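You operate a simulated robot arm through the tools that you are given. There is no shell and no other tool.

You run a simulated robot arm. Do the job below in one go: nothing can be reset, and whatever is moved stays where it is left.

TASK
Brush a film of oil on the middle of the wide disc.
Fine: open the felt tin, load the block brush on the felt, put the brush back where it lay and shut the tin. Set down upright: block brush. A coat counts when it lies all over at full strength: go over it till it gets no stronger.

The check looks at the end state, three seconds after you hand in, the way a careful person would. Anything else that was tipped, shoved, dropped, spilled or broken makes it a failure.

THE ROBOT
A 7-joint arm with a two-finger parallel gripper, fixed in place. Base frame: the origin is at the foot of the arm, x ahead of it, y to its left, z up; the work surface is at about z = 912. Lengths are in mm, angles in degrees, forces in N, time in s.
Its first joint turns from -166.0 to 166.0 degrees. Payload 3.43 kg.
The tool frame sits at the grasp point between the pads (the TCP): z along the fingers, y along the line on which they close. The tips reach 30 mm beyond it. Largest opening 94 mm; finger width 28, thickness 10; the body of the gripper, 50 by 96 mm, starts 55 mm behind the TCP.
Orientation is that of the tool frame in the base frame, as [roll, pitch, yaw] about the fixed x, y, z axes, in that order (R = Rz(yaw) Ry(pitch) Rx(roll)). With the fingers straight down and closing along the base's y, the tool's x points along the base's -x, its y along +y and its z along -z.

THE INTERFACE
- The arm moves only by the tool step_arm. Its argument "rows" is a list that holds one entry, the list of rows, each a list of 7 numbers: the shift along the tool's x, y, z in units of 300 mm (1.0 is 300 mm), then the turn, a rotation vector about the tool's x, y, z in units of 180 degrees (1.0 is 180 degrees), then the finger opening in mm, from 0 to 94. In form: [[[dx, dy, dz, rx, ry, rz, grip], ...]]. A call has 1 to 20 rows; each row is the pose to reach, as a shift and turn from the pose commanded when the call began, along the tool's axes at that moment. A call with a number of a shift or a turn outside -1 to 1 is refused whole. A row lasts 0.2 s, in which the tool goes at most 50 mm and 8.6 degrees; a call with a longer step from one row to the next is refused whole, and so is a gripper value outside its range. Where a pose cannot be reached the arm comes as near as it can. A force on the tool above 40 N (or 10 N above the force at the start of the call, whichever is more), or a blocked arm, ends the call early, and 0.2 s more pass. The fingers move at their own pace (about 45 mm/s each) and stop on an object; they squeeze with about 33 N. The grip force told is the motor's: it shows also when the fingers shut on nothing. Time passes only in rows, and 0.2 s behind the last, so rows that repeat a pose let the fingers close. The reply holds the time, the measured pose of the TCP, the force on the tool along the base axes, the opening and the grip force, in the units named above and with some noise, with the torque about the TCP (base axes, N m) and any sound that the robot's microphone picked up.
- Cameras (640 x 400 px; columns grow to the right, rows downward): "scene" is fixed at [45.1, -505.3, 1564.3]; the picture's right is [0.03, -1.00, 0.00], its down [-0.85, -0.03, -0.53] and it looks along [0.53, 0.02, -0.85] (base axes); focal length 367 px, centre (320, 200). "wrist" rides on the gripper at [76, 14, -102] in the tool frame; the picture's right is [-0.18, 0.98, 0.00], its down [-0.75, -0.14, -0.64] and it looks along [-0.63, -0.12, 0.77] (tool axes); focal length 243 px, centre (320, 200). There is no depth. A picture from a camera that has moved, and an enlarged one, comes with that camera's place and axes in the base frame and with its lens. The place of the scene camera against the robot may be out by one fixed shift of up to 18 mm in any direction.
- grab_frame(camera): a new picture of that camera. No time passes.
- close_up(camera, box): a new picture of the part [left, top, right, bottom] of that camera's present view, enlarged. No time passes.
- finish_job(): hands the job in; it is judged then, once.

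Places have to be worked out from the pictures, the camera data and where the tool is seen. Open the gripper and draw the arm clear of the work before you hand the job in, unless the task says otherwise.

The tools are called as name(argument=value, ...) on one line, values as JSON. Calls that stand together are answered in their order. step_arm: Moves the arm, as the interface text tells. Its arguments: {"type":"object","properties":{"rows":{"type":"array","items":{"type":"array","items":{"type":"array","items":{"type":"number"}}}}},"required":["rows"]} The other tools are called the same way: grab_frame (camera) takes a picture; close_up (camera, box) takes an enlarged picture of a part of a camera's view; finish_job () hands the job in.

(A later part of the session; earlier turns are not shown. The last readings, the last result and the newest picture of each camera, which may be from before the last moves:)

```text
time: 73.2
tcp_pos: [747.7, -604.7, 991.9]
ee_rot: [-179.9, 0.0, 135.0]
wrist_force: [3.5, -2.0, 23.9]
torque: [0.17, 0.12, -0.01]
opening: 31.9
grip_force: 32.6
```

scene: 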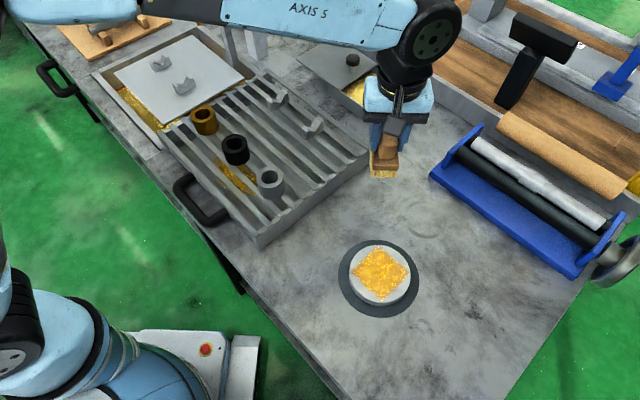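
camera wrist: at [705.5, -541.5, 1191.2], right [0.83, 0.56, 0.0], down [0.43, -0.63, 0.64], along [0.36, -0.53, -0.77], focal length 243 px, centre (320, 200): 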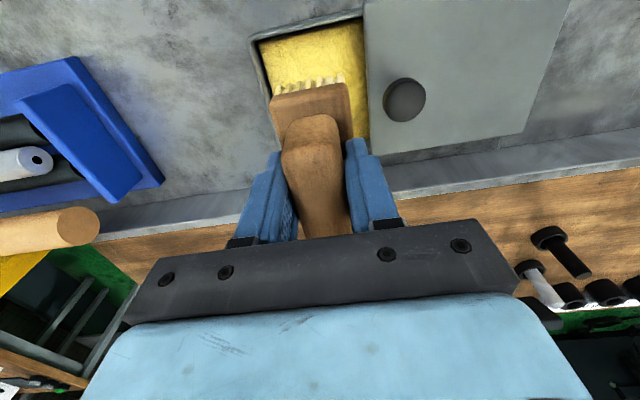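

Good contact (24 N, centred). I rub gently in small circles over the felt for a few seconds.

step_arm(rows=[[[0, 0.015, -0.001, 0, 0, 0, 15], [0, 0.03, -0.001, 0, 0, 0, 15], [0.01, 0.03, -0.001, 0, 0, 0, 15], [0.018, 0.015, -0.001, 0, 0, 0, 15], [0.018, 0, -0.001, 0, 0, 0, 15], [0.018, -0.015, -0.001, 0, 0, 0, 15], [0.01, -0.03, -0.001, 0, 0, 0, 15], [0, -0.03, -0.001, 0, 0, 0, 15], [-0.01, -0.03, -0.001, 0, 0, 0, 15], [-0.018, -0.015, -0.001, 0, 0, 0, 15], [-0.018, 0, -0.001, 0, 0, 0, 15], [-0.018, 0.015, -0.001, 0, 0, 0, 15], [-0.01, 0.03, -0.001, 0, 0, 0, 15], [0, 0.03, -0.001, 0, 0, 0, 15], [0, 0.015, -0.001, 0, 0, 0, 15], [0, 0, -0.001, 0, 0, 0, 15], [0, -0.015, -0.001, 0, 0, 0, 15], [0, -0.03, -0.001, 0, 0, 0, 15], [0, -0.015, -0.001, 0, 0, 0, 15], [0, 0, -0.001, 0, 0, 0, 15]]])

close_up(camera="scene", box=[280, 0, 440, 130])

```text
time: 74.7
tcp_pos: [741.2, -603.8, 992.4]
ee_rot: [179.9, -0.2, 135.1]
wrist_force: [1.2, -0.4, 6.1]
torque: [-0.29, -0.14, -0.02]
opening: 31.9
grip_force: 33.1
stopped in row 7: the force on the tool passed its limit at 40 N (the readings are from after the stop); the commanded pose is now the measured one
```

```text
3.08 times, centred on (360, 65) of scene
camera zoom: at [45.1, -505.3, 1564.3], right [0.03, -1.0, 0.0], down [-0.85, -0.03, -0.53], along [0.53, 0.02, -0.85], focal length 1129 px, centre (197, 615)
```

zoom: 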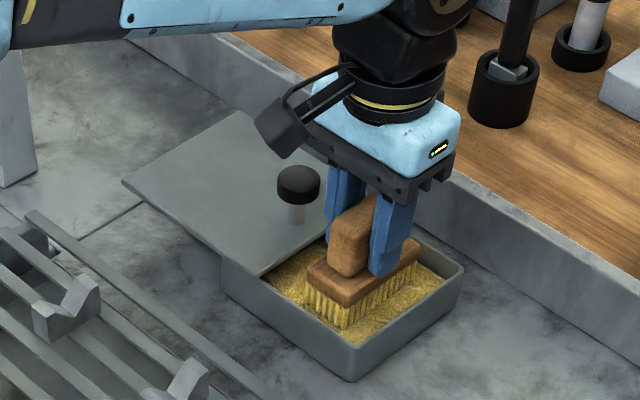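

The rub hit the 40 N limit and stopped; pressure is now ≈6 N. I go on rubbing lightly back toward the middle.

step_arm(rows=[[[-0.008, 0.01, -0.001, 0, 0, 0, 15], [-0.016, 0.02, -0.001, 0, 0, 0, 15], [-0.024, 0.03, -0.001, 0, 0, 0, 15], [-0.03, 0.02, -0.001, 0, 0, 0, 15], [-0.03, 0.005, -0.001, 0, 0, 0, 15], [-0.02, 0.01, -0.001, 0, 0, 0, 15], [-0.01, 0.02, -0.001, 0, 0, 0, 15], [-0.01, 0.03, -0.001, 0, 0, 0, 15], [-0.016, 0.02, -0.001, 0, 0, 0, 15], [-0.016, 0.01, -0.001, 0, 0, 0, 15], [-0.016, 0.015, -0.001, 0, 0, 0, 15]]])

close_up(camera="scene", box=[280, 0, 440, 130])

```text
time: 77.1
tcp_pos: [749.7, -605.1, 993.8]
ee_rot: [179.7, -0.2, 135.1]
wrist_force: [4.4, 3.1, 16.6]
torque: [0.02, -0.19, 0.04]
opening: 31.9
grip_force: 33.0
```

```text
3.08 times, centred on (360, 65) of scene
camera zoom: at [45.1, -505.3, 1564.3], right [0.03, -1.0, 0.0], down [-0.85, -0.03, -0.53], along [0.53, 0.02, -0.85], focal length 1129 px, centre (197, 615)
```

zoom: 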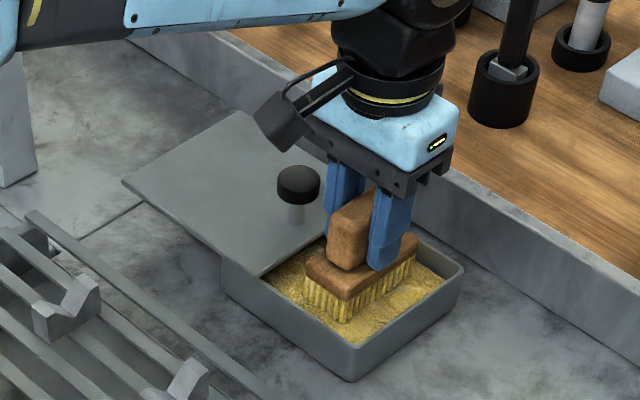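

Now I lift and carry the freshly loaded brush back toward the disc, turning to yaw 180°.

step_arm(rows=[[[0, 0, -0.01, 0, 0, 0, 15], [0, 0, -0.05, 0, 0, 0, 15], [0, 0, -0.12, 0, 0, 0, 15], [0, 0, -0.2, 0, 0, 0, 15], [0, 0, -0.28, 0.001, 0, 0, 15], [0.04, -0.04, -0.317, 0.001, 0, -0.02, 15], [0.1, -0.1, -0.317, 0.001, 0, -0.05, 15], [0.17, -0.17, -0.317, 0.001, 0, -0.08, 15], [0.24, -0.24, -0.317, 0.001, 0, -0.11, 15], [0.31, -0.305, -0.317, 0.001, 0, -0.14, 15], [0.38, -0.37, -0.317, 0.001, 0, -0.17, 15], [0.45, -0.44, -0.317, 0.001, 0, -0.2, 15], [0.52, -0.51, -0.317, 0.001, 0, -0.225, 15], [0.6, -0.59, -0.317, 0.001, 0, -0.25, 15], [0.6767, -0.6623, -0.317, 0.001, 0, -0.25, 15], [0.6767, -0.6623, -0.317, 0.001, 0, -0.25, 15]]])

close_up(camera="scene", box=[350, 100, 450, 200])

```text
time: 80.5
tcp_pos: [463.7, -603.9, 1086.0]
ee_rot: [179.9, -0.2, -179.7]
wrist_force: [0.5, 0.6, -0.1]
torque: [-0.03, 0.01, -0.01]
opening: 32.0
grip_force: 33.1
```

```text
4.00 times, centred on (400, 150) of scene
camera zoom: at [45.1, -505.3, 1564.3], right [0.03, -1.0, 0.0], down [-0.85, -0.03, -0.53], along [0.53, 0.02, -0.85], focal length 1468 px, centre (0, 400)
```

zoom: 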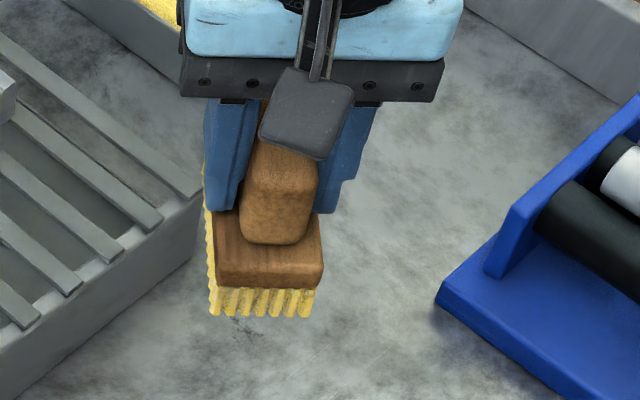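

Bristles are bright yellow again. I go back over the disc centre and down to about 8 mm above.

step_arm(rows=[[[0.1, 0.001, 0, 0, 0, 0, 15], [0.22, 0.002, 0, 0, 0, 0, 15], [0.34, 0.003, 0, 0, 0, 0, 15], [0.46, 0.004, 0, 0, 0, 0, 15], [0.56, 0.005, 0.03, 0, 0, 0, 15], [0.594, 0.006, 0.1, 0, 0, 0, 15], [0.594, 0.006, 0.18, 0, 0, 0, 15], [0.594, 0.006, 0.25, 0, 0, 0, 15], [0.594, 0.006, 0.293, 0, 0, 0, 15], [0.594, 0.006, 0.293, 0, 0, 0, 15]]])

close_up(camera="wrist", box=[220, 0, 420, 180])

```text
time: 82.7
tcp_pos: [285.6, -602.0, 997.9]
ee_rot: [180.0, -0.1, -179.9]
wrist_force: [0.2, 0.4, -1.1]
torque: [-0.01, -0.03, -0.01]
opening: 31.5
grip_force: 32.7
```

```text
2.22 times, centred on (320, 90) of wrist
camera zoom: at [210.0, -588.2, 1102.3], right [0.18, 0.98, 0.0], down [0.76, -0.14, 0.64], along [0.63, -0.12, -0.77], focal length 539 px, centre (320, 444)
```

zoom: 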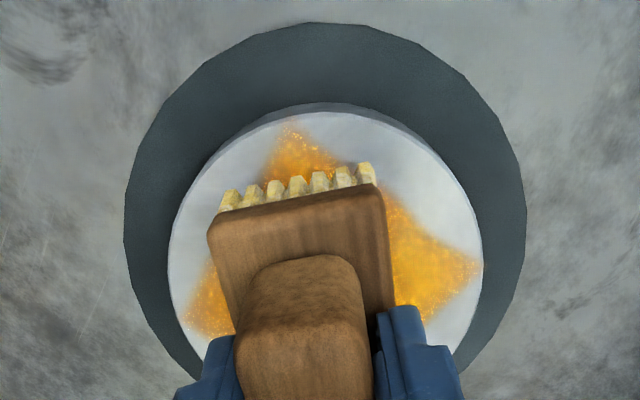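

step_arm(rows=[[[0, 0, 0.012, 0, 0, 0, 15], [0, 0, 0.022, 0, 0, 0, 15], [0, 0, 0.027, 0, 0, 0, 15], [0, 0, 0.03, 0, 0, 0, 15], [0, 0, 0.032, 0, 0, 0, 15], [0, 0, 0.032, 0, 0, 0, 15]]])

```text
time: 84.1
tcp_pos: [285.2, -601.9, 988.6]
ee_rot: [179.8, -0.1, -179.9]
wrist_force: [-0.2, 0.2, -1.3]
torque: [0.01, 0.0, 0.01]
opening: 31.6
grip_force: 32.5
```

No contact yet at 988.6. A bit further down in 0.5 mm steps.

step_arm(rows=[[[0, 0, 0.002, 0, 0, 0, 15], [0, 0, 0.004, 0, 0, 0, 15], [0, 0, 0.005, 0, 0, 0, 15], [0, 0, 0.005, 0, 0, 0, 15]]])

```text
time: 85.1
tcp_pos: [285.7, -602.1, 989.2]
ee_rot: [179.9, -0.1, -179.9]
wrist_force: [0.0, -0.2, -0.6]
torque: [-0.01, -0.02, 0.01]
opening: 31.8
grip_force: 33.2
```

step_arm(rows=[[[0, 0, 0.002, 0, 0, 0, 15], [0, 0, 0.004, 0, 0, 0, 15], [0, 0, 0.006, 0, 0, 0, 15], [0, 0, 0.006, 0, 0, 0, 15]]])

```text
time: 86.1
tcp_pos: [286.3, -601.2, 987.8]
ee_rot: [-179.9, -0.2, -180.0]
wrist_force: [3.0, -0.2, 26.0]
torque: [0.05, -0.03, 0.02]
opening: 31.9
grip_force: 32.2
```

Contact at 26 N, evenly. I ease slightly and stroke ±16 mm along y.

step_arm(rows=[[[0, 0.018, -0.001, 0, 0, 0, 15], [0, 0.036, -0.001, 0, 0, 0, 15], [0, 0.054, -0.001, 0, 0, 0, 15], [0, 0.036, -0.001, 0, 0, 0, 15], [0, 0.018, -0.001, 0, 0, 0, 15], [0, 0, -0.001, 0, 0, 0, 15], [0, -0.018, -0.001, 0, 0, 0, 15], [0, -0.036, -0.001, 0, 0, 0, 15], [0, -0.054, -0.001, 0, 0, 0, 15], [0, -0.036, -0.001, 0, 0, 0, 15], [0, -0.018, -0.001, 0, 0, 0, 15], [0, 0, -0.001, 0, 0, 0, 15]]])

close_up(camera="wrist", box=[220, 0, 420, 180])

close_up(camera="scene", box=[320, 220, 440, 330])

```text
time: 87.1
tcp_pos: [286.8, -588.4, 987.8]
ee_rot: [179.7, -0.1, -179.9]
wrist_force: [0.1, -0.3, 6.9]
torque: [-0.15, -0.09, -0.01]
opening: 31.7
grip_force: 32.5
stopped in row 4: the force on the tool passed its limit at 43 N (the readings are from after the stop); the commanded pose is now the measured one
```

```text
2.22 times, centred on (320, 90) of wrist
camera zoom: at [209.4, -573.9, 1091.2], right [0.18, 0.98, 0.0], down [0.76, -0.14, 0.64], along [0.63, -0.11, -0.77], focal length 539 px, centre (320, 444)
```

zoom: 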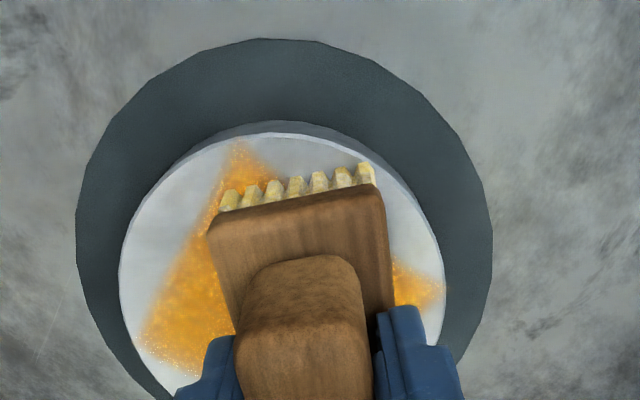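

```text
3.64 times, centred on (380, 275) of scene
camera zoom: at [45.1, -505.3, 1564.3], right [0.03, -1.0, 0.0], down [-0.85, -0.03, -0.53], along [0.53, 0.02, -0.85], focal length 1335 px, centre (102, -73)
```

zoom: 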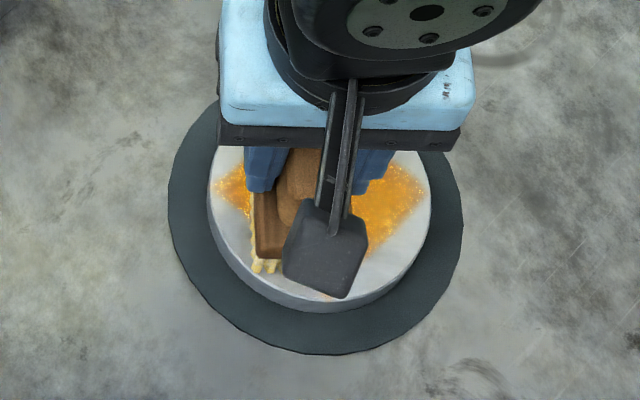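

Still nothing shows outside the square even with a loaded brush, so the film seems to take only in a square patch at 45° (about 72 mm side) – the "middle". I lift, turn back to yaw 135° (aligned with the patch), and will do full-width strokes so that edges and corners get full strength.

step_arm(rows=[[[0, 0, -0.01, 0, 0, 0, 15], [0, -0.01, -0.04, 0, 0, 0.04, 15], [0, -0.02, -0.06, 0, 0, 0.08, 15], [0, -0.03, -0.06, 0, 0, 0.12, 15], [0, -0.0387, -0.06, 0, 0, 0.16, 15], [0, -0.0387, -0.06, 0, 0, 0.2, 15], [0, -0.0387, -0.06, 0.001, 0, 0.24, 15], [0, -0.0387, -0.06, 0.001, 0, 0.25, 15], [0, -0.0387, -0.06, 0.001, 0, 0.25, 15]]])

close_up(camera="wrist", box=[220, 0, 420, 180])

close_up(camera="scene", box=[320, 220, 440, 330])

```text
time: 89.1
tcp_pos: [286.7, -599.1, 1005.3]
ee_rot: [-179.8, -0.2, 135.1]
wrist_force: [0.7, -0.4, -0.5]
torque: [0.01, -0.02, -0.01]
opening: 31.8
grip_force: 33.3
```

```text
2.22 times, centred on (320, 90) of wrist
camera zoom: at [242.0, -535.4, 1108.6], right [0.82, 0.57, 0.0], down [0.44, -0.63, 0.64], along [0.36, -0.53, -0.77], focal length 539 px, centre (320, 444)
```

zoom: 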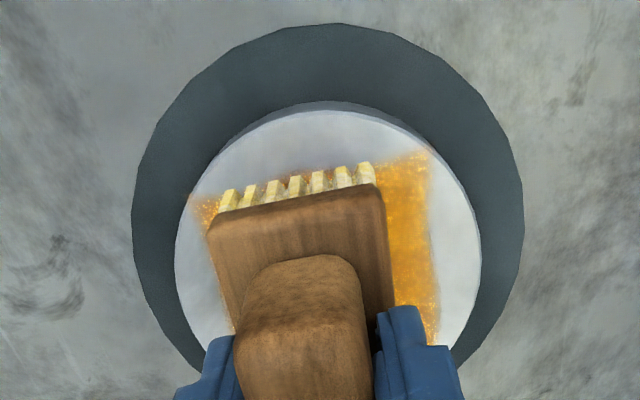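

```text
3.64 times, centred on (380, 275) of scene
camera zoom: at [45.1, -505.3, 1564.3], right [0.03, -1.0, 0.0], down [-0.85, -0.03, -0.53], along [0.53, 0.02, -0.85], focal length 1335 px, centre (102, -73)
```

zoom: 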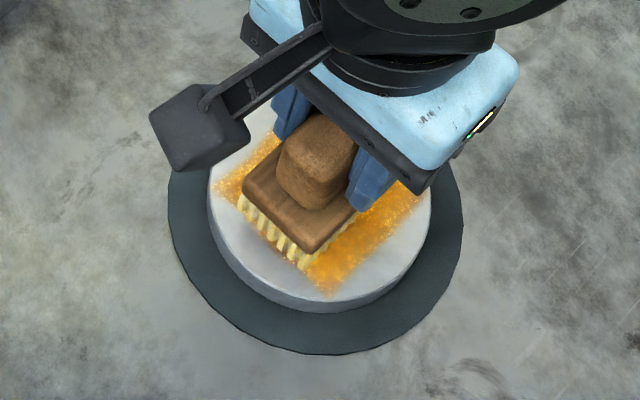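

Now lower to contact again (yaw 135°).

step_arm(rows=[[[0, 0, 0.025, 0, 0, 0, 15], [0, 0, 0.045, 0, 0, 0, 15], [0, 0, 0.052, 0, 0, 0, 15], [0, 0, 0.055, 0, 0, 0, 15], [0, 0, 0.057, 0, 0, 0, 15], [0, 0, 0.059, 0, 0, 0, 15], [0, 0, 0.059, 0, 0, 0, 15]]])

```text
time: 90.7
tcp_pos: [285.1, -598.3, 988.9]
ee_rot: [-179.8, -0.2, 135.1]
wrist_force: [0.2, 1.8, 8.7]
torque: [-0.2, -0.33, 0.07]
opening: 31.7
grip_force: 32.7
```

Pressure sits toward the far end, so I level by −0.3° and stroke ±19 mm across the patch, moderately pressed.

step_arm(rows=[[[0, 0, 0, 0, -0.0016, 0, 15], [0, 0, 0.0005, 0, -0.0016, 0, 15], [0, 0, 0.0005, 0, -0.0016, 0, 15]]])

```text
time: 91.5
tcp_pos: [285.1, -599.7, 987.7]
ee_rot: [-179.9, 0.1, 135.0]
wrist_force: [-0.3, -0.1, 20.8]
torque: [0.58, 0.46, 0.0]
opening: 32.0
grip_force: 33.1
```

step_arm(rows=[[[0, 0, 0, 0, 0.0007, 0, 15], [0, 0.018, -0.0005, 0, 0.0007, 0, 15], [0, 0.036, -0.0005, 0, 0.0007, 0, 15], [0, 0.052, -0.0005, 0, 0.0007, 0, 15], [0, 0.064, -0.0005, 0, 0.0007, 0, 15], [0, 0.05, -0.0005, 0, 0.0007, 0, 15], [0, 0.032, -0.0005, 0, 0.0007, 0, 15], [0, 0.014, -0.0005, 0, 0.0007, 0, 15], [0, -0.004, -0.0005, 0, 0.0007, 0, 15], [0, -0.022, -0.0005, 0, 0.0007, 0, 15], [0, -0.04, -0.0005, 0, 0.0007, 0, 15], [0, -0.056, -0.0005, 0, 0.0007, 0, 15], [0, -0.066, -0.0005, 0, 0.0007, 0, 15], [0, -0.05, -0.0005, 0, 0.0007, 0, 15], [0, -0.032, -0.0005, 0, 0.0007, 0, 15], [0, -0.014, -0.0005, 0, 0.0007, 0, 15], [0, 0, -0.0005, 0, 0.0007, 0, 15]]])

close_up(camera="wrist", box=[220, 0, 420, 180])

close_up(camera="scene", box=[320, 220, 440, 330])

```text
time: 95.1
tcp_pos: [285.7, -599.5, 988.3]
ee_rot: [-179.9, -0.1, 135.1]
wrist_force: [-3.9, -4.3, 14.0]
torque: [0.02, 0.27, 0.05]
opening: 31.7
grip_force: 32.5
```

```text
2.22 times, centred on (320, 90) of wrist
camera zoom: at [241.4, -534.9, 1090.9], right [0.82, 0.57, 0.0], down [0.44, -0.63, 0.64], along [0.36, -0.53, -0.77], focal length 539 px, centre (320, 444)
```

zoom: 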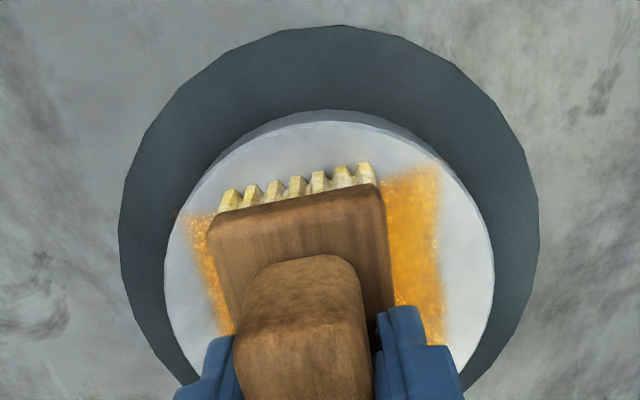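

```text
3.64 times, centred on (380, 275) of scene
camera zoom: at [45.1, -505.3, 1564.3], right [0.03, -1.0, 0.0], down [-0.85, -0.03, -0.53], along [0.53, 0.02, -0.85], focal length 1335 px, centre (102, -73)
```

zoom: 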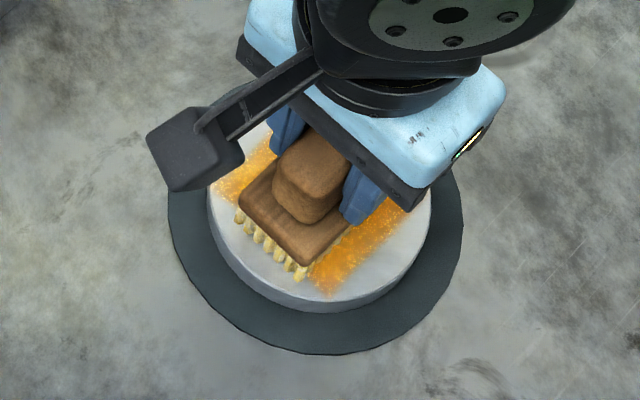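

I lift and move aside to inspect the coat's evenness.

step_arm(rows=[[[0, 0, -0.006, 0, 0, 0, 15], [0, 0, -0.03, 0, 0, 0, 15], [0, 0, -0.1, 0, 0, 0, 15], [0, 0, -0.2, 0, 0, 0, 15], [-0.07, 0.05, -0.28, 0, 0, 0, 15], [-0.15, 0.1, -0.33, 0, 0, 0, 15], [-0.23, 0.16, -0.33, 0, 0, 0, 15], [-0.3, 0.22, -0.33, 0, 0, 0, 15], [-0.37, 0.28, -0.33, 0, 0, 0, 15], [-0.37, 0.28, -0.33, 0, 0, 0, 15]]])

close_up(camera="scene", box=[340, 235, 420, 310])

close_up(camera="scene", box=[320, 220, 440, 330])

```text
time: 97.3
tcp_pos: [423.5, -618.4, 1086.4]
ee_rot: [-179.8, -0.1, 135.1]
wrist_force: [0.6, 0.2, -0.7]
torque: [-0.01, -0.02, 0.0]
opening: 32.0
grip_force: 32.6
```

```text
5.33 times, centred on (380, 272) of scene
camera zoom: at [45.1, -505.3, 1564.3], right [0.03, -1.0, 0.0], down [-0.85, -0.03, -0.53], along [0.53, 0.02, -0.85], focal length 1958 px, centre (0, -187)
```

zoom: 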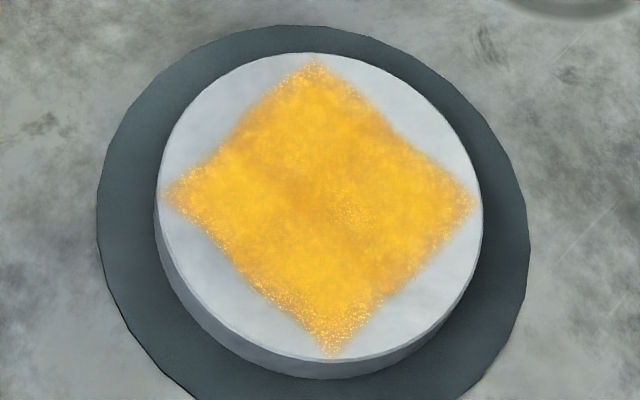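

```text
3.64 times, centred on (380, 275) of scene
camera zoom: at [45.1, -505.3, 1564.3], right [0.03, -1.0, 0.0], down [-0.85, -0.03, -0.53], along [0.53, 0.02, -0.85], focal length 1335 px, centre (102, -73)
```

zoom: 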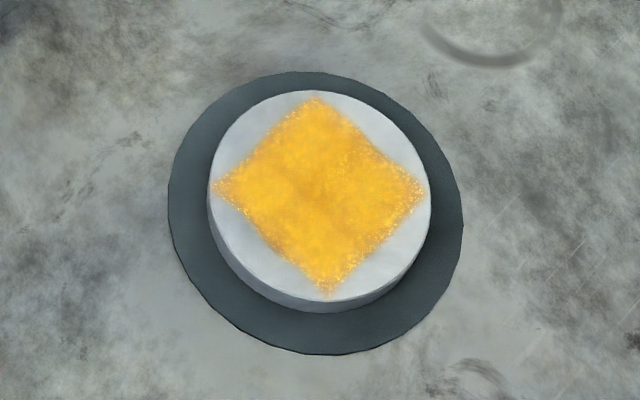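

The coat looks even and saturated with soft borders. To be sure the borders are truly the patch limits, I'll do extra strokes offset to both sides. First check bristle colour.

close_up(camera="scene", box=[350, 100, 450, 200])

close_up(camera="wrist", box=[220, 30, 420, 210])

```text
4.00 times, centred on (400, 150) of scene
camera zoom: at [45.1, -505.3, 1564.3], right [0.03, -1.0, 0.0], down [-0.85, -0.03, -0.53], along [0.53, 0.02, -0.85], focal length 1468 px, centre (0, 400)
```

zoom: 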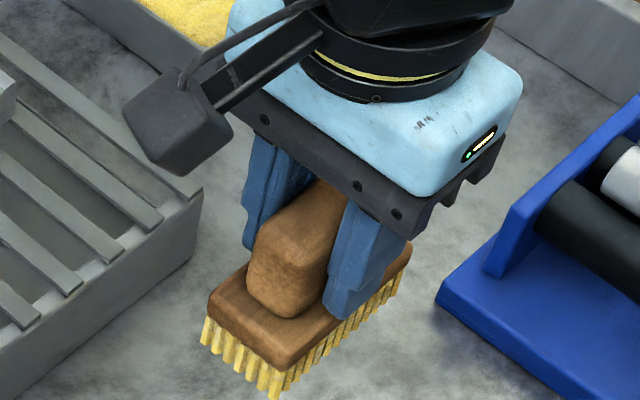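

```text
2.22 times, centred on (320, 120) of wrist
camera zoom: at [380.2, -554.0, 1189.2], right [0.82, 0.57, 0.0], down [0.44, -0.63, 0.64], along [0.36, -0.53, -0.77], focal length 539 px, centre (320, 378)
```

zoom: 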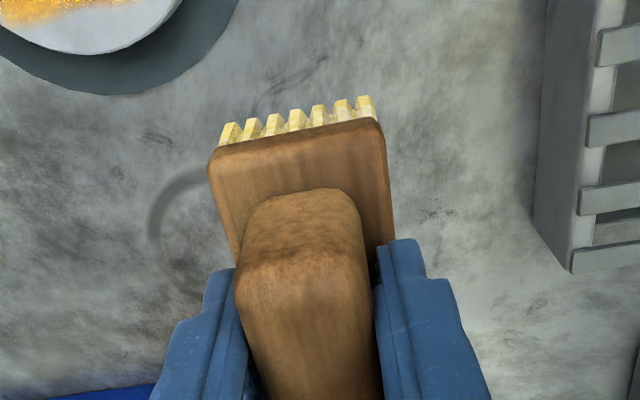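

Still loaded. I return over the disc, offset 7 mm toward the camera-side edge of the patch, and lower to just above.

step_arm(rows=[[[0.08, -0.06, 0, 0, 0, 0, 15], [0.17, -0.12, 0, 0, 0, 0, 15], [0.26, -0.18, 0, 0, 0, 0, 15], [0.34, -0.24, 0, 0, 0, 0, 15], [0.3933, -0.28, 0.03, 0, 0, 0, 15], [0.3933, -0.28, 0.12, 0, 0, 0, 15], [0.3933, -0.28, 0.2, 0, 0, 0, 15], [0.3933, -0.28, 0.27, 0, 0, 0, 15], [0.3933, -0.28, 0.305, 0, 0, 0, 15], [0.3933, -0.28, 0.318, 0, 0, 0, 15], [0.3933, -0.28, 0.325, 0, 0, 0, 15], [0.3933, -0.28, 0.3285, 0, 0, 0, 15], [0.3933, -0.28, 0.3285, 0, 0, 0, 15]]])

```text
time: 100.1
tcp_pos: [280.2, -594.8, 987.2]
ee_rot: [180.0, 0.0, 135.0]
wrist_force: [-0.8, -0.5, -1.2]
torque: [-0.02, -0.01, 0.01]
opening: 31.7
grip_force: 32.7
```

step_arm(rows=[[[0, 0, 0.002, 0, 0, 0, 15], [0, 0, 0.0035, 0, 0, 0, 15], [0, 0, 0.0035, 0, 0, 0, 15]]])

```text
time: 100.9
tcp_pos: [282.2, -593.5, 988.3]
ee_rot: [-179.9, -0.1, 135.2]
wrist_force: [-0.1, 1.0, 15.1]
torque: [0.3, 0.08, 0.04]
opening: 31.5
grip_force: 33.2
```

Contact at 15 N, fairly even. Full strokes ±19 mm here, twice.

step_arm(rows=[[[0, 0.018, 0, 0, 0, 0, 15], [0, 0.036, 0, 0, 0, 0, 15], [0, 0.052, 0, 0, 0, 0, 15], [0, 0.063, 0, 0, 0, 0, 15], [0, 0.05, 0, 0, 0, 0, 15], [0, 0.032, 0, 0, 0, 0, 15], [0, 0.014, 0, 0, 0, 0, 15], [0, -0.004, 0, 0, 0, 0, 15], [0, -0.022, 0, 0, 0, 0, 15], [0, -0.04, 0, 0, 0, 0, 15], [0, -0.055, 0, 0, 0, 0, 15], [0, -0.065, 0, 0, 0, 0, 15], [0, -0.05, 0, 0, 0, 0, 15], [0, -0.032, 0, 0, 0, 0, 15], [0, -0.014, 0, 0, 0, 0, 15], [0, 0, 0, 0, 0, 0, 15]]])

close_up(camera="wrist", box=[220, 0, 420, 180])

close_up(camera="scene", box=[320, 220, 440, 330])

```text
time: 104.3
tcp_pos: [280.4, -593.6, 987.9]
ee_rot: [-179.9, -0.1, 135.2]
wrist_force: [-7.4, -6.2, 23.8]
torque: [-0.44, 0.18, -0.03]
opening: 31.9
grip_force: 32.9
```

```text
2.22 times, centred on (320, 90) of wrist
camera zoom: at [235.6, -529.8, 1090.9], right [0.82, 0.57, 0.0], down [0.44, -0.63, 0.64], along [0.36, -0.53, -0.77], focal length 539 px, centre (320, 444)
```

zoom: 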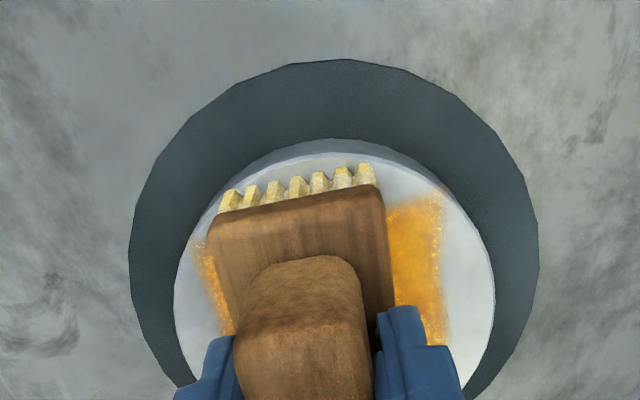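

```text
3.64 times, centred on (380, 275) of scene
camera zoom: at [45.1, -505.3, 1564.3], right [0.03, -1.0, 0.0], down [-0.85, -0.03, -0.53], along [0.53, 0.02, -0.85], focal length 1335 px, centre (102, -73)
```

zoom: 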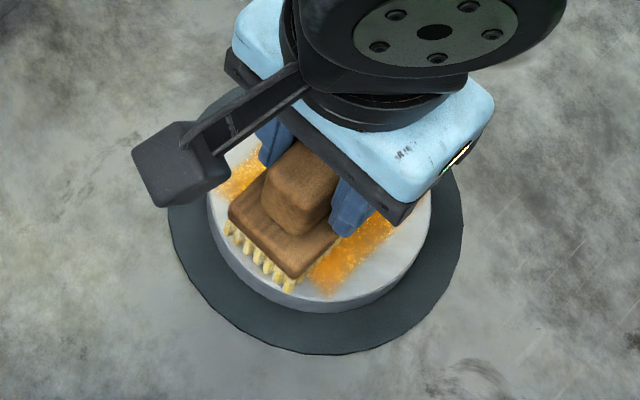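

Confirmed: the bristles sweep past the border yet no oil takes outside, so the square is the patch. Now the same strokes offset to the far side (14 mm the other way).

step_arm(rows=[[[-0.016, 0, -0.001, 0, 0, 0, 15], [-0.032, 0, -0.001, 0, 0, 0, 15], [-0.047, 0, -0.001, 0, 0, 0, 15], [-0.047, 0.018, -0.001, 0, 0, 0, 15], [-0.047, 0.036, -0.001, 0, 0, 0, 15], [-0.047, 0.052, -0.001, 0, 0, 0, 15], [-0.047, 0.063, -0.001, 0, 0, 0, 15], [-0.047, 0.05, -0.001, 0, 0, 0, 15], [-0.047, 0.032, -0.001, 0, 0, 0, 15], [-0.047, 0.014, -0.001, 0, 0, 0, 15], [-0.047, -0.004, -0.001, 0, 0, 0, 15], [-0.047, -0.022, -0.001, 0, 0, 0, 15], [-0.047, -0.04, -0.001, 0, 0, 0, 15], [-0.047, -0.055, -0.001, 0, 0, 0, 15], [-0.047, -0.065, -0.001, 0, 0, 0, 15], [-0.047, -0.05, -0.001, 0, 0, 0, 15], [-0.047, -0.032, -0.001, 0, 0, 0, 15], [-0.047, -0.014, -0.001, 0, 0, 0, 15], [-0.047, 0, -0.001, 0, 0, 0, 15]]])

close_up(camera="wrist", box=[220, 0, 420, 180])

```text
time: 108.3
tcp_pos: [288.9, -605.3, 987.6]
ee_rot: [-179.9, 0.0, 135.1]
wrist_force: [-5.9, -5.8, 22.9]
torque: [-0.14, 0.37, 0.03]
opening: 31.5
grip_force: 33.2
```

```text
2.22 times, centred on (320, 90) of wrist
camera zoom: at [246.1, -539.7, 1090.8], right [0.82, 0.57, 0.0], down [0.44, -0.63, 0.64], along [0.36, -0.53, -0.77], focal length 539 px, centre (320, 444)
```

zoom: 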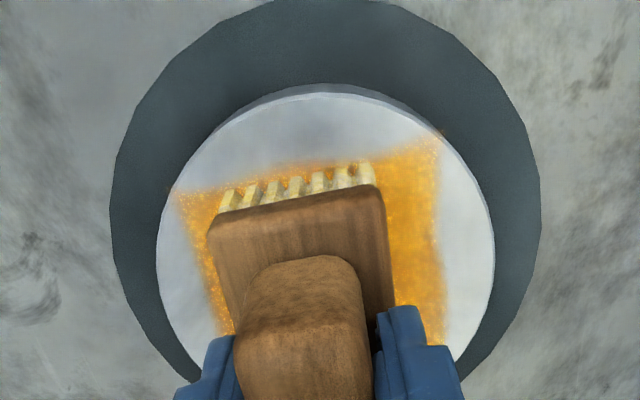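

I lift aside and inspect the coat again.

step_arm(rows=[[[0, 0, -0.006, 0, 0, 0, 15], [0, 0, -0.03, 0, 0, 0, 15], [0, 0, -0.1, 0, 0, 0, 15], [0, 0, -0.2, 0, 0, 0, 15], [-0.07, 0.05, -0.28, 0, 0, 0, 15], [-0.15, 0.1, -0.33, 0, 0, 0, 15], [-0.23, 0.16, -0.33, 0, 0, 0, 15], [-0.3, 0.22, -0.33, 0, 0, 0, 15], [-0.347, 0.28, -0.33, 0, 0, 0, 15], [-0.347, 0.28, -0.33, 0, 0, 0, 15]]])

close_up(camera="scene", box=[340, 235, 420, 310])

grab_frame(camera="scene")

```text
time: 110.5
tcp_pos: [423.2, -617.6, 1085.5]
ee_rot: [180.0, -0.1, 135.1]
wrist_force: [-0.2, 0.7, -2.3]
torque: [0.03, -0.02, 0.0]
opening: 31.9
grip_force: 32.5
```

```text
5.33 times, centred on (380, 272) of scene
camera zoom: at [45.1, -505.3, 1564.3], right [0.03, -1.0, 0.0], down [-0.85, -0.03, -0.53], along [0.53, 0.02, -0.85], focal length 1958 px, centre (0, -187)
```

zoom: 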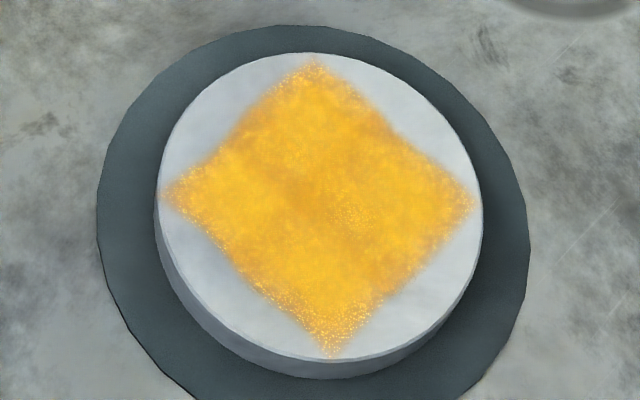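

```text
taken
```

scene: 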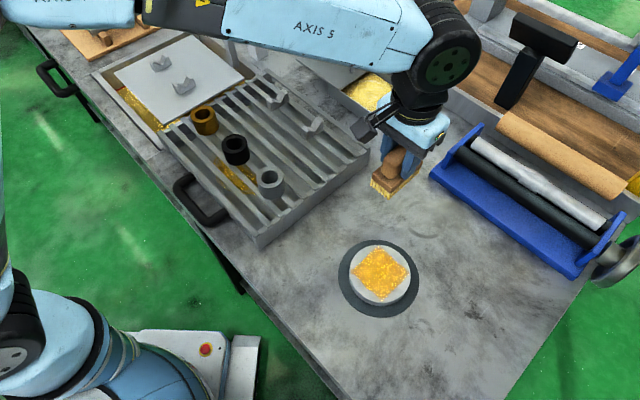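

The coat is unchanged from the last inspection – it gets no stronger, even with a loaded brush. Now I take the brush back to its place: move above (558, -646) turning to yaw −135°.

step_arm(rows=[[[-0.03, 0.02, 0, 0, 0, -0.04, 15], [-0.06, 0.04, 0, 0, 0, -0.08, 15], [-0.09, 0.06, 0, 0, 0, -0.12, 15], [-0.12, 0.08, 0, 0, 0, -0.16, 15], [-0.15, 0.1, 0, 0, 0, -0.2, 15], [-0.18, 0.12, 0, 0, 0, -0.24, 15], [-0.21, 0.14, 0, 0, 0, -0.28, 15], [-0.24, 0.16, 0, 0, 0, -0.32, 15], [-0.27, 0.18, 0, 0, 0, -0.36, 15], [-0.3, 0.2, 0, 0, 0, -0.4, 15], [-0.33, 0.22, 0, 0, 0, -0.44, 15], [-0.36, 0.24, 0, 0, 0, -0.475, 15], [-0.3823, 0.2513, 0, 0, 0, -0.5, 15], [-0.3823, 0.2513, 0, 0, 0, -0.5, 15]]])

grab_frame(camera="wrist")

grab_frame(camera="scene")

```text
time: 113.5
tcp_pos: [558.5, -645.2, 1085.4]
ee_rot: [180.0, -0.1, -134.8]
wrist_force: [1.4, 0.7, -0.8]
torque: [-0.02, 0.01, 0.0]
opening: 31.8
grip_force: 33.1
```

```text
taken
camera wrist: at [494.7, -689.3, 1188.4], right [-0.57, 0.82, 0.0], down [0.63, 0.44, 0.64], along [0.53, 0.36, -0.77], focal length 243 px, centre (320, 200)
```

wrist: 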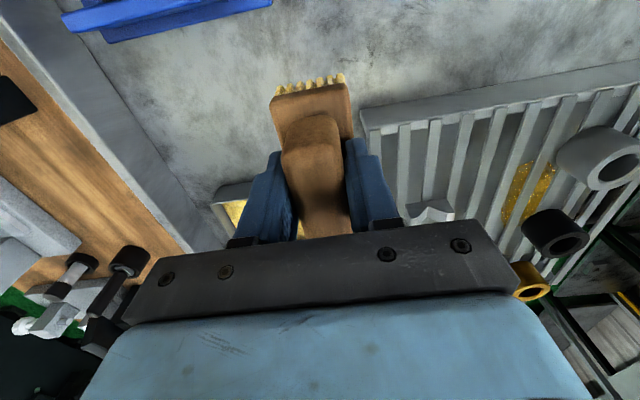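

```text
taken
```

scene: 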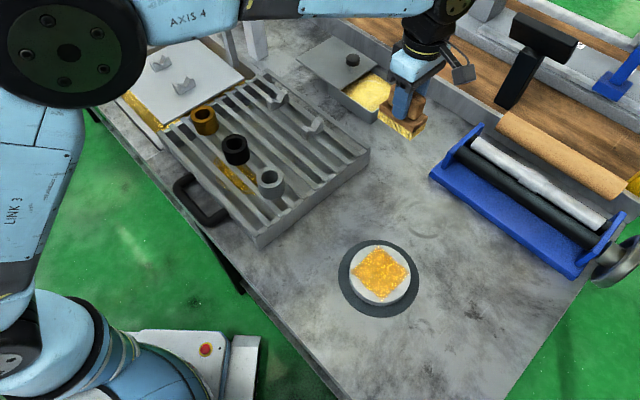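

The brush sits in the grip as when I picked it. I descend straight down to z≈977 over its spot, then creep to contact.

step_arm(rows=[[[0, 0, 0.06, 0, 0, 0, 15], [0, 0, 0.13, 0, 0, 0, 15], [0, 0, 0.2, 0, 0, 0, 15], [0, 0, 0.27, 0, 0, 0, 15], [0, 0, 0.32, 0, 0, 0, 15], [0, 0, 0.35, 0, 0, 0, 15], [0, 0, 0.36, 0, 0, 0, 15], [0, 0, 0.36, 0, 0, 0, 15]]])

grab_frame(camera="wrist")

close_up(camera="scene", box=[350, 60, 450, 190])

```text
time: 115.3
tcp_pos: [558.0, -645.4, 977.2]
ee_rot: [179.9, -0.1, -134.9]
wrist_force: [-0.3, 0.0, -1.4]
torque: [-0.01, 0.01, 0.0]
opening: 31.7
grip_force: 33.2
```

```text
taken
camera wrist: at [494.7, -689.2, 1080.4], right [-0.57, 0.82, 0.0], down [0.63, 0.43, 0.64], along [0.53, 0.36, -0.77], focal length 243 px, centre (320, 200)
```

wrist: 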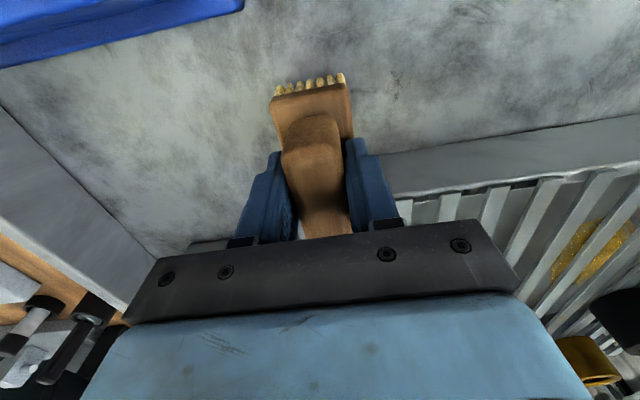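

```text
3.08 times, centred on (400, 125) of scene
camera zoom: at [45.1, -505.3, 1564.3], right [0.03, -1.0, 0.0], down [-0.85, -0.03, -0.53], along [0.53, 0.02, -0.85], focal length 1129 px, centre (74, 431)
```

zoom: 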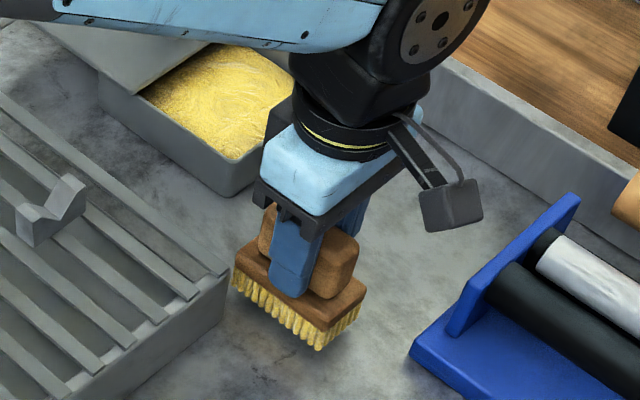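

step_arm(rows=[[[0, 0, 0.006, 0, 0, 0, 15], [0, 0, 0.012, 0, 0, 0, 15], [0, 0, 0.016, 0, 0, 0, 15], [0, 0, 0.019, 0, 0, 0, 15], [0, 0, 0.019, 0, 0, 0, 15]]])

```text
time: 116.5
tcp_pos: [558.8, -645.7, 971.7]
ee_rot: [179.8, -0.1, -134.9]
wrist_force: [0.4, -0.4, -1.1]
torque: [0.0, -0.01, 0.0]
opening: 31.8
grip_force: 32.8
```

No contact yet at z≈971.5. I continue in ≈0.7 mm steps.

step_arm(rows=[[[0, 0, 0.0025, 0, 0, 0, 15], [0, 0, 0.005, 0, 0, 0, 15], [0, 0, 0.0075, 0, 0, 0, 15], [0, 0, 0.0075, 0, 0, 0, 15]]])

```text
time: 117.5
tcp_pos: [558.4, -646.6, 969.3]
ee_rot: [179.9, -0.1, -134.9]
wrist_force: [0.2, 0.5, -1.4]
torque: [-0.01, 0.0, 0.0]
opening: 31.7
grip_force: 33.2
```

step_arm(rows=[[[0, 0, 0.0025, 0, 0, 0, 15], [0, 0, 0.005, 0, 0, 0, 15], [0, 0, 0.007, 0, 0, 0, 15], [0, 0, 0.007, 0, 0, 0, 15]]])

close_up(camera="scene", box=[350, 90, 430, 190])

```text
time: 118.5
tcp_pos: [558.4, -644.9, 967.5]
ee_rot: [180.0, -0.1, -135.0]
wrist_force: [0.0, -0.5, -2.0]
torque: [-0.02, 0.02, -0.02]
opening: 31.7
grip_force: 32.9
```

```text
4.00 times, centred on (390, 140) of scene
camera zoom: at [45.1, -505.3, 1564.3], right [0.03, -1.0, 0.0], down [-0.85, -0.03, -0.53], along [0.53, 0.02, -0.85], focal length 1468 px, centre (40, 440)
```

zoom: 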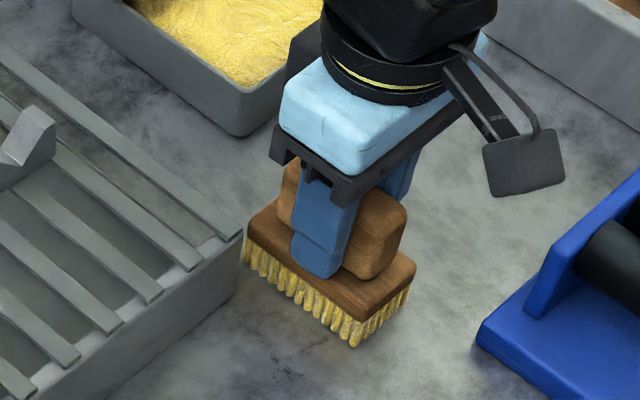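

Still free; the brush has been pushed up a few mm in the grip. I continue.

step_arm(rows=[[[0, 0, 0.0025, 0, 0, 0, 15], [0, 0, 0.005, 0, 0, 0, 15], [0, 0, 0.0075, 0, 0, 0, 15], [0, 0, 0.0075, 0, 0, 0, 15]]])

```text
time: 119.5
tcp_pos: [558.5, -644.8, 966.0]
ee_rot: [180.0, -0.1, -134.8]
wrist_force: [0.5, 0.2, 6.7]
torque: [0.21, -0.22, 0.0]
opening: 31.8
grip_force: 33.1
```

Contact with the bench (≈7 N). I open the gripper to 46 mm and rise straight up.

step_arm(rows=[[[0, 0, 0.0005, 0, 0, 0, 24], [0, 0, 0.0005, 0, 0, 0, 34], [0, 0, 0.0005, 0, 0, 0, 46], [0, 0, 0.0005, 0, 0, 0, 46], [0, 0, 0.0005, 0, 0, 0, 46]]])

close_up(camera="scene", box=[350, 90, 430, 190])

grab_frame(camera="wrist")

```text
time: 120.7
tcp_pos: [557.7, -645.5, 966.5]
ee_rot: [-180.0, -0.1, -134.9]
wrist_force: [-0.5, 0.9, 10.1]
torque: [0.03, -0.04, 0.03]
opening: 43.7
grip_force: 0.1
```

```text
4.00 times, centred on (390, 140) of scene
camera zoom: at [45.1, -505.3, 1564.3], right [0.03, -1.0, 0.0], down [-0.85, -0.03, -0.53], along [0.53, 0.02, -0.85], focal length 1468 px, centre (40, 440)
```

zoom: 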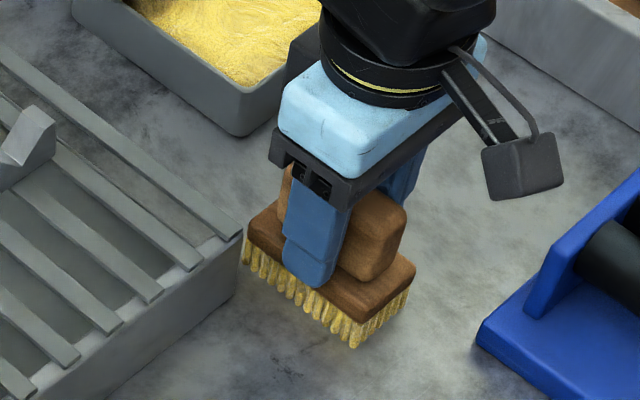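

```text
taken
camera wrist: at [494.2, -688.9, 1069.0], right [-0.57, 0.82, 0.0], down [0.63, 0.43, 0.64], along [0.53, 0.36, -0.77], focal length 243 px, centre (320, 200)
```

wrist: 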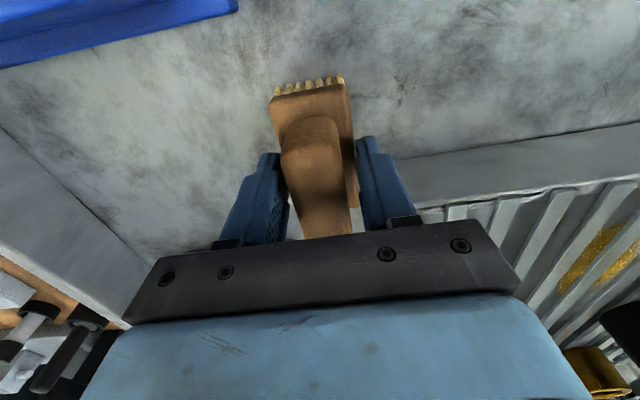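

Released (fingertips just rest on the board). I rise straight up and check the brush stands well.

step_arm(rows=[[[0, 0, -0.006, 0, 0, 0, 46], [0, 0, -0.02, 0, 0, 0, 46], [0, 0, -0.05, 0, 0, 0, 46], [0, 0, -0.1, 0, 0, 0, 46], [0, 0, -0.17, 0, 0, 0, 46], [0, 0, -0.26, 0, 0, 0, 46], [0, 0, -0.36, 0, 0, 0, 60], [0, 0, -0.42, 0, 0, 0, 70], [0, 0, -0.42, 0, 0, 0, 70]]])

close_up(camera="scene", box=[350, 90, 430, 190])

grab_frame(camera="wrist")

```text
time: 122.7
tcp_pos: [558.1, -645.4, 1090.3]
ee_rot: [179.9, 0.0, -134.8]
wrist_force: [0.3, 1.0, -0.5]
torque: [0.04, -0.03, -0.03]
opening: 69.6
grip_force: 0.0
```

```text
4.00 times, centred on (390, 140) of scene
camera zoom: at [45.1, -505.3, 1564.3], right [0.03, -1.0, 0.0], down [-0.85, -0.03, -0.53], along [0.53, 0.02, -0.85], focal length 1468 px, centre (40, 440)
```

zoom: 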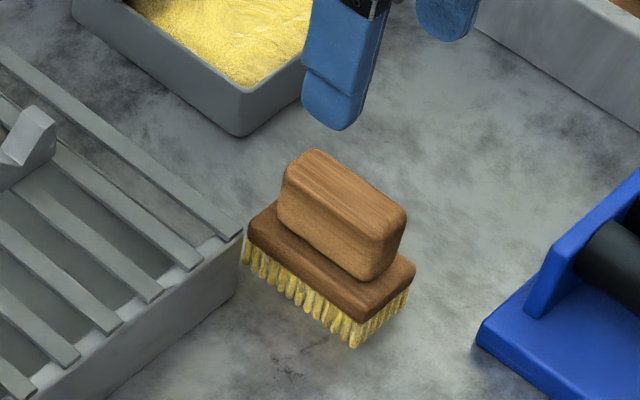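

```text
taken
camera wrist: at [495.0, -688.9, 1194.6], right [-0.57, 0.82, 0.0], down [0.63, 0.43, 0.64], along [0.53, 0.36, -0.77], focal length 243 px, centre (320, 200)
```

wrist: 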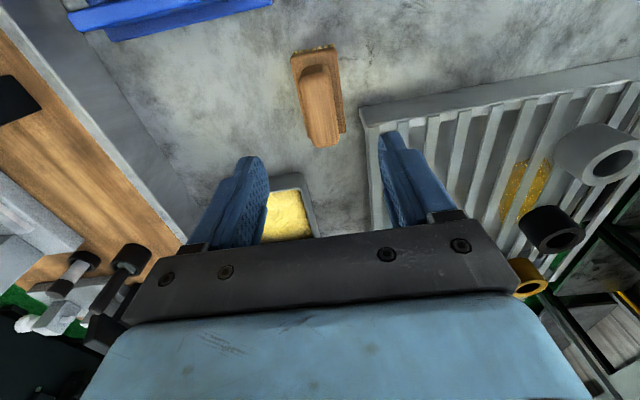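

The brush stands upright in its old spot (within ~2 mm). Now to shut the tin: I move above the knob (≈(800.6, -557.3)).

step_arm(rows=[[[-0.08, -0.037, 0, 0, 0, 0, 70], [-0.17, -0.08, 0, 0, 0, 0, 70], [-0.26, -0.121, 0, 0, 0, 0, 70], [-0.35, -0.163, 0, 0, 0, 0, 70], [-0.44, -0.205, 0.02, 0, 0, 0, 70], [-0.53, -0.247, 0.05, 0, 0, 0, 70], [-0.62, -0.289, 0.08, 0, 0, 0, 70], [-0.7, -0.327, 0.1, 0, 0, 0, 70], [-0.779, -0.364, 0.12, 0, 0, 0, 70], [-0.779, -0.364, 0.12, 0, 0, 0, 70]]])

grab_frame(camera="wrist")

close_up(camera="scene", box=[280, 0, 440, 130])

```text
time: 124.9
tcp_pos: [800.2, -556.2, 1054.9]
ee_rot: [180.0, 0.0, -135.0]
wrist_force: [0.2, 0.1, -0.2]
torque: [0.01, 0.0, 0.01]
opening: 69.9
grip_force: 0.1
```

```text
taken
camera wrist: at [736.6, -600.3, 1157.8], right [-0.57, 0.82, 0.0], down [0.63, 0.43, 0.64], along [0.53, 0.36, -0.77], focal length 243 px, centre (320, 200)
```

wrist: 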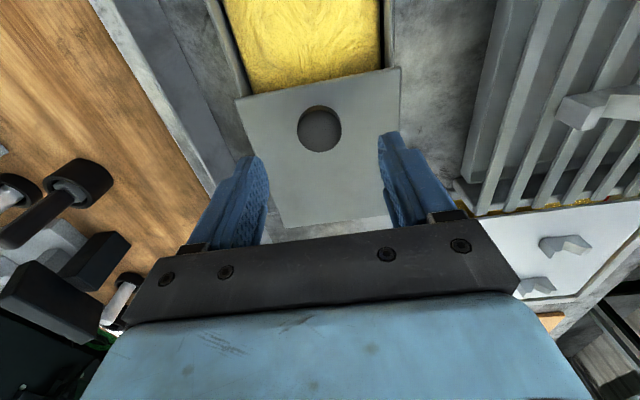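

```text
3.08 times, centred on (360, 65) of scene
camera zoom: at [45.1, -505.3, 1564.3], right [0.03, -1.0, 0.0], down [-0.85, -0.03, -0.53], along [0.53, 0.02, -0.85], focal length 1129 px, centre (197, 615)
```

zoom: 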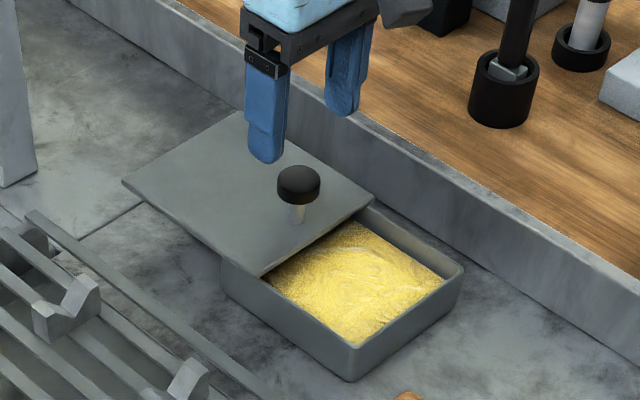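

Aligned over the knob as before. I descend to z≈982.5 and close on the cap.

step_arm(rows=[[[0, 0, 0.06, 0, 0, 0, 70], [0, 0, 0.12, 0, 0, 0, 70], [0, 0, 0.18, 0, 0, 0, 70], [0, 0, 0.22, 0, 0, 0, 70], [0, 0, 0.241, 0, 0, 0, 70], [0, 0, 0.241, 0, 0, 0, 50], [0, 0, 0.241, 0, 0, 0, 20], [0, 0, 0.241, 0, 0, 0, 20], [0, 0, 0.241, 0, 0, 0, 20], [0, 0, 0.241, 0, 0, 0, 20], [0, 0, 0.241, 0, 0, 0, 20]]])

grab_frame(camera="wrist")

```text
time: 127.3
tcp_pos: [801.2, -556.8, 983.1]
ee_rot: [179.9, -0.1, -134.9]
wrist_force: [0.1, -0.4, -0.3]
torque: [-0.07, -0.03, -0.05]
opening: 32.7
grip_force: 44.8
```

```text
taken
camera wrist: at [737.5, -600.1, 1085.8], right [-0.57, 0.82, 0.0], down [0.63, 0.43, 0.64], along [0.53, 0.36, -0.77], focal length 243 px, centre (320, 200)
```

wrist: 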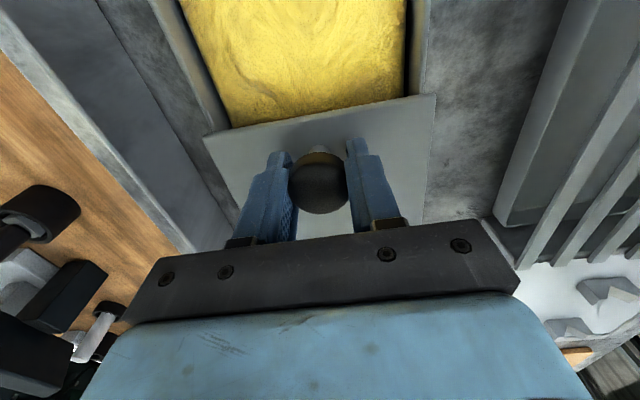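

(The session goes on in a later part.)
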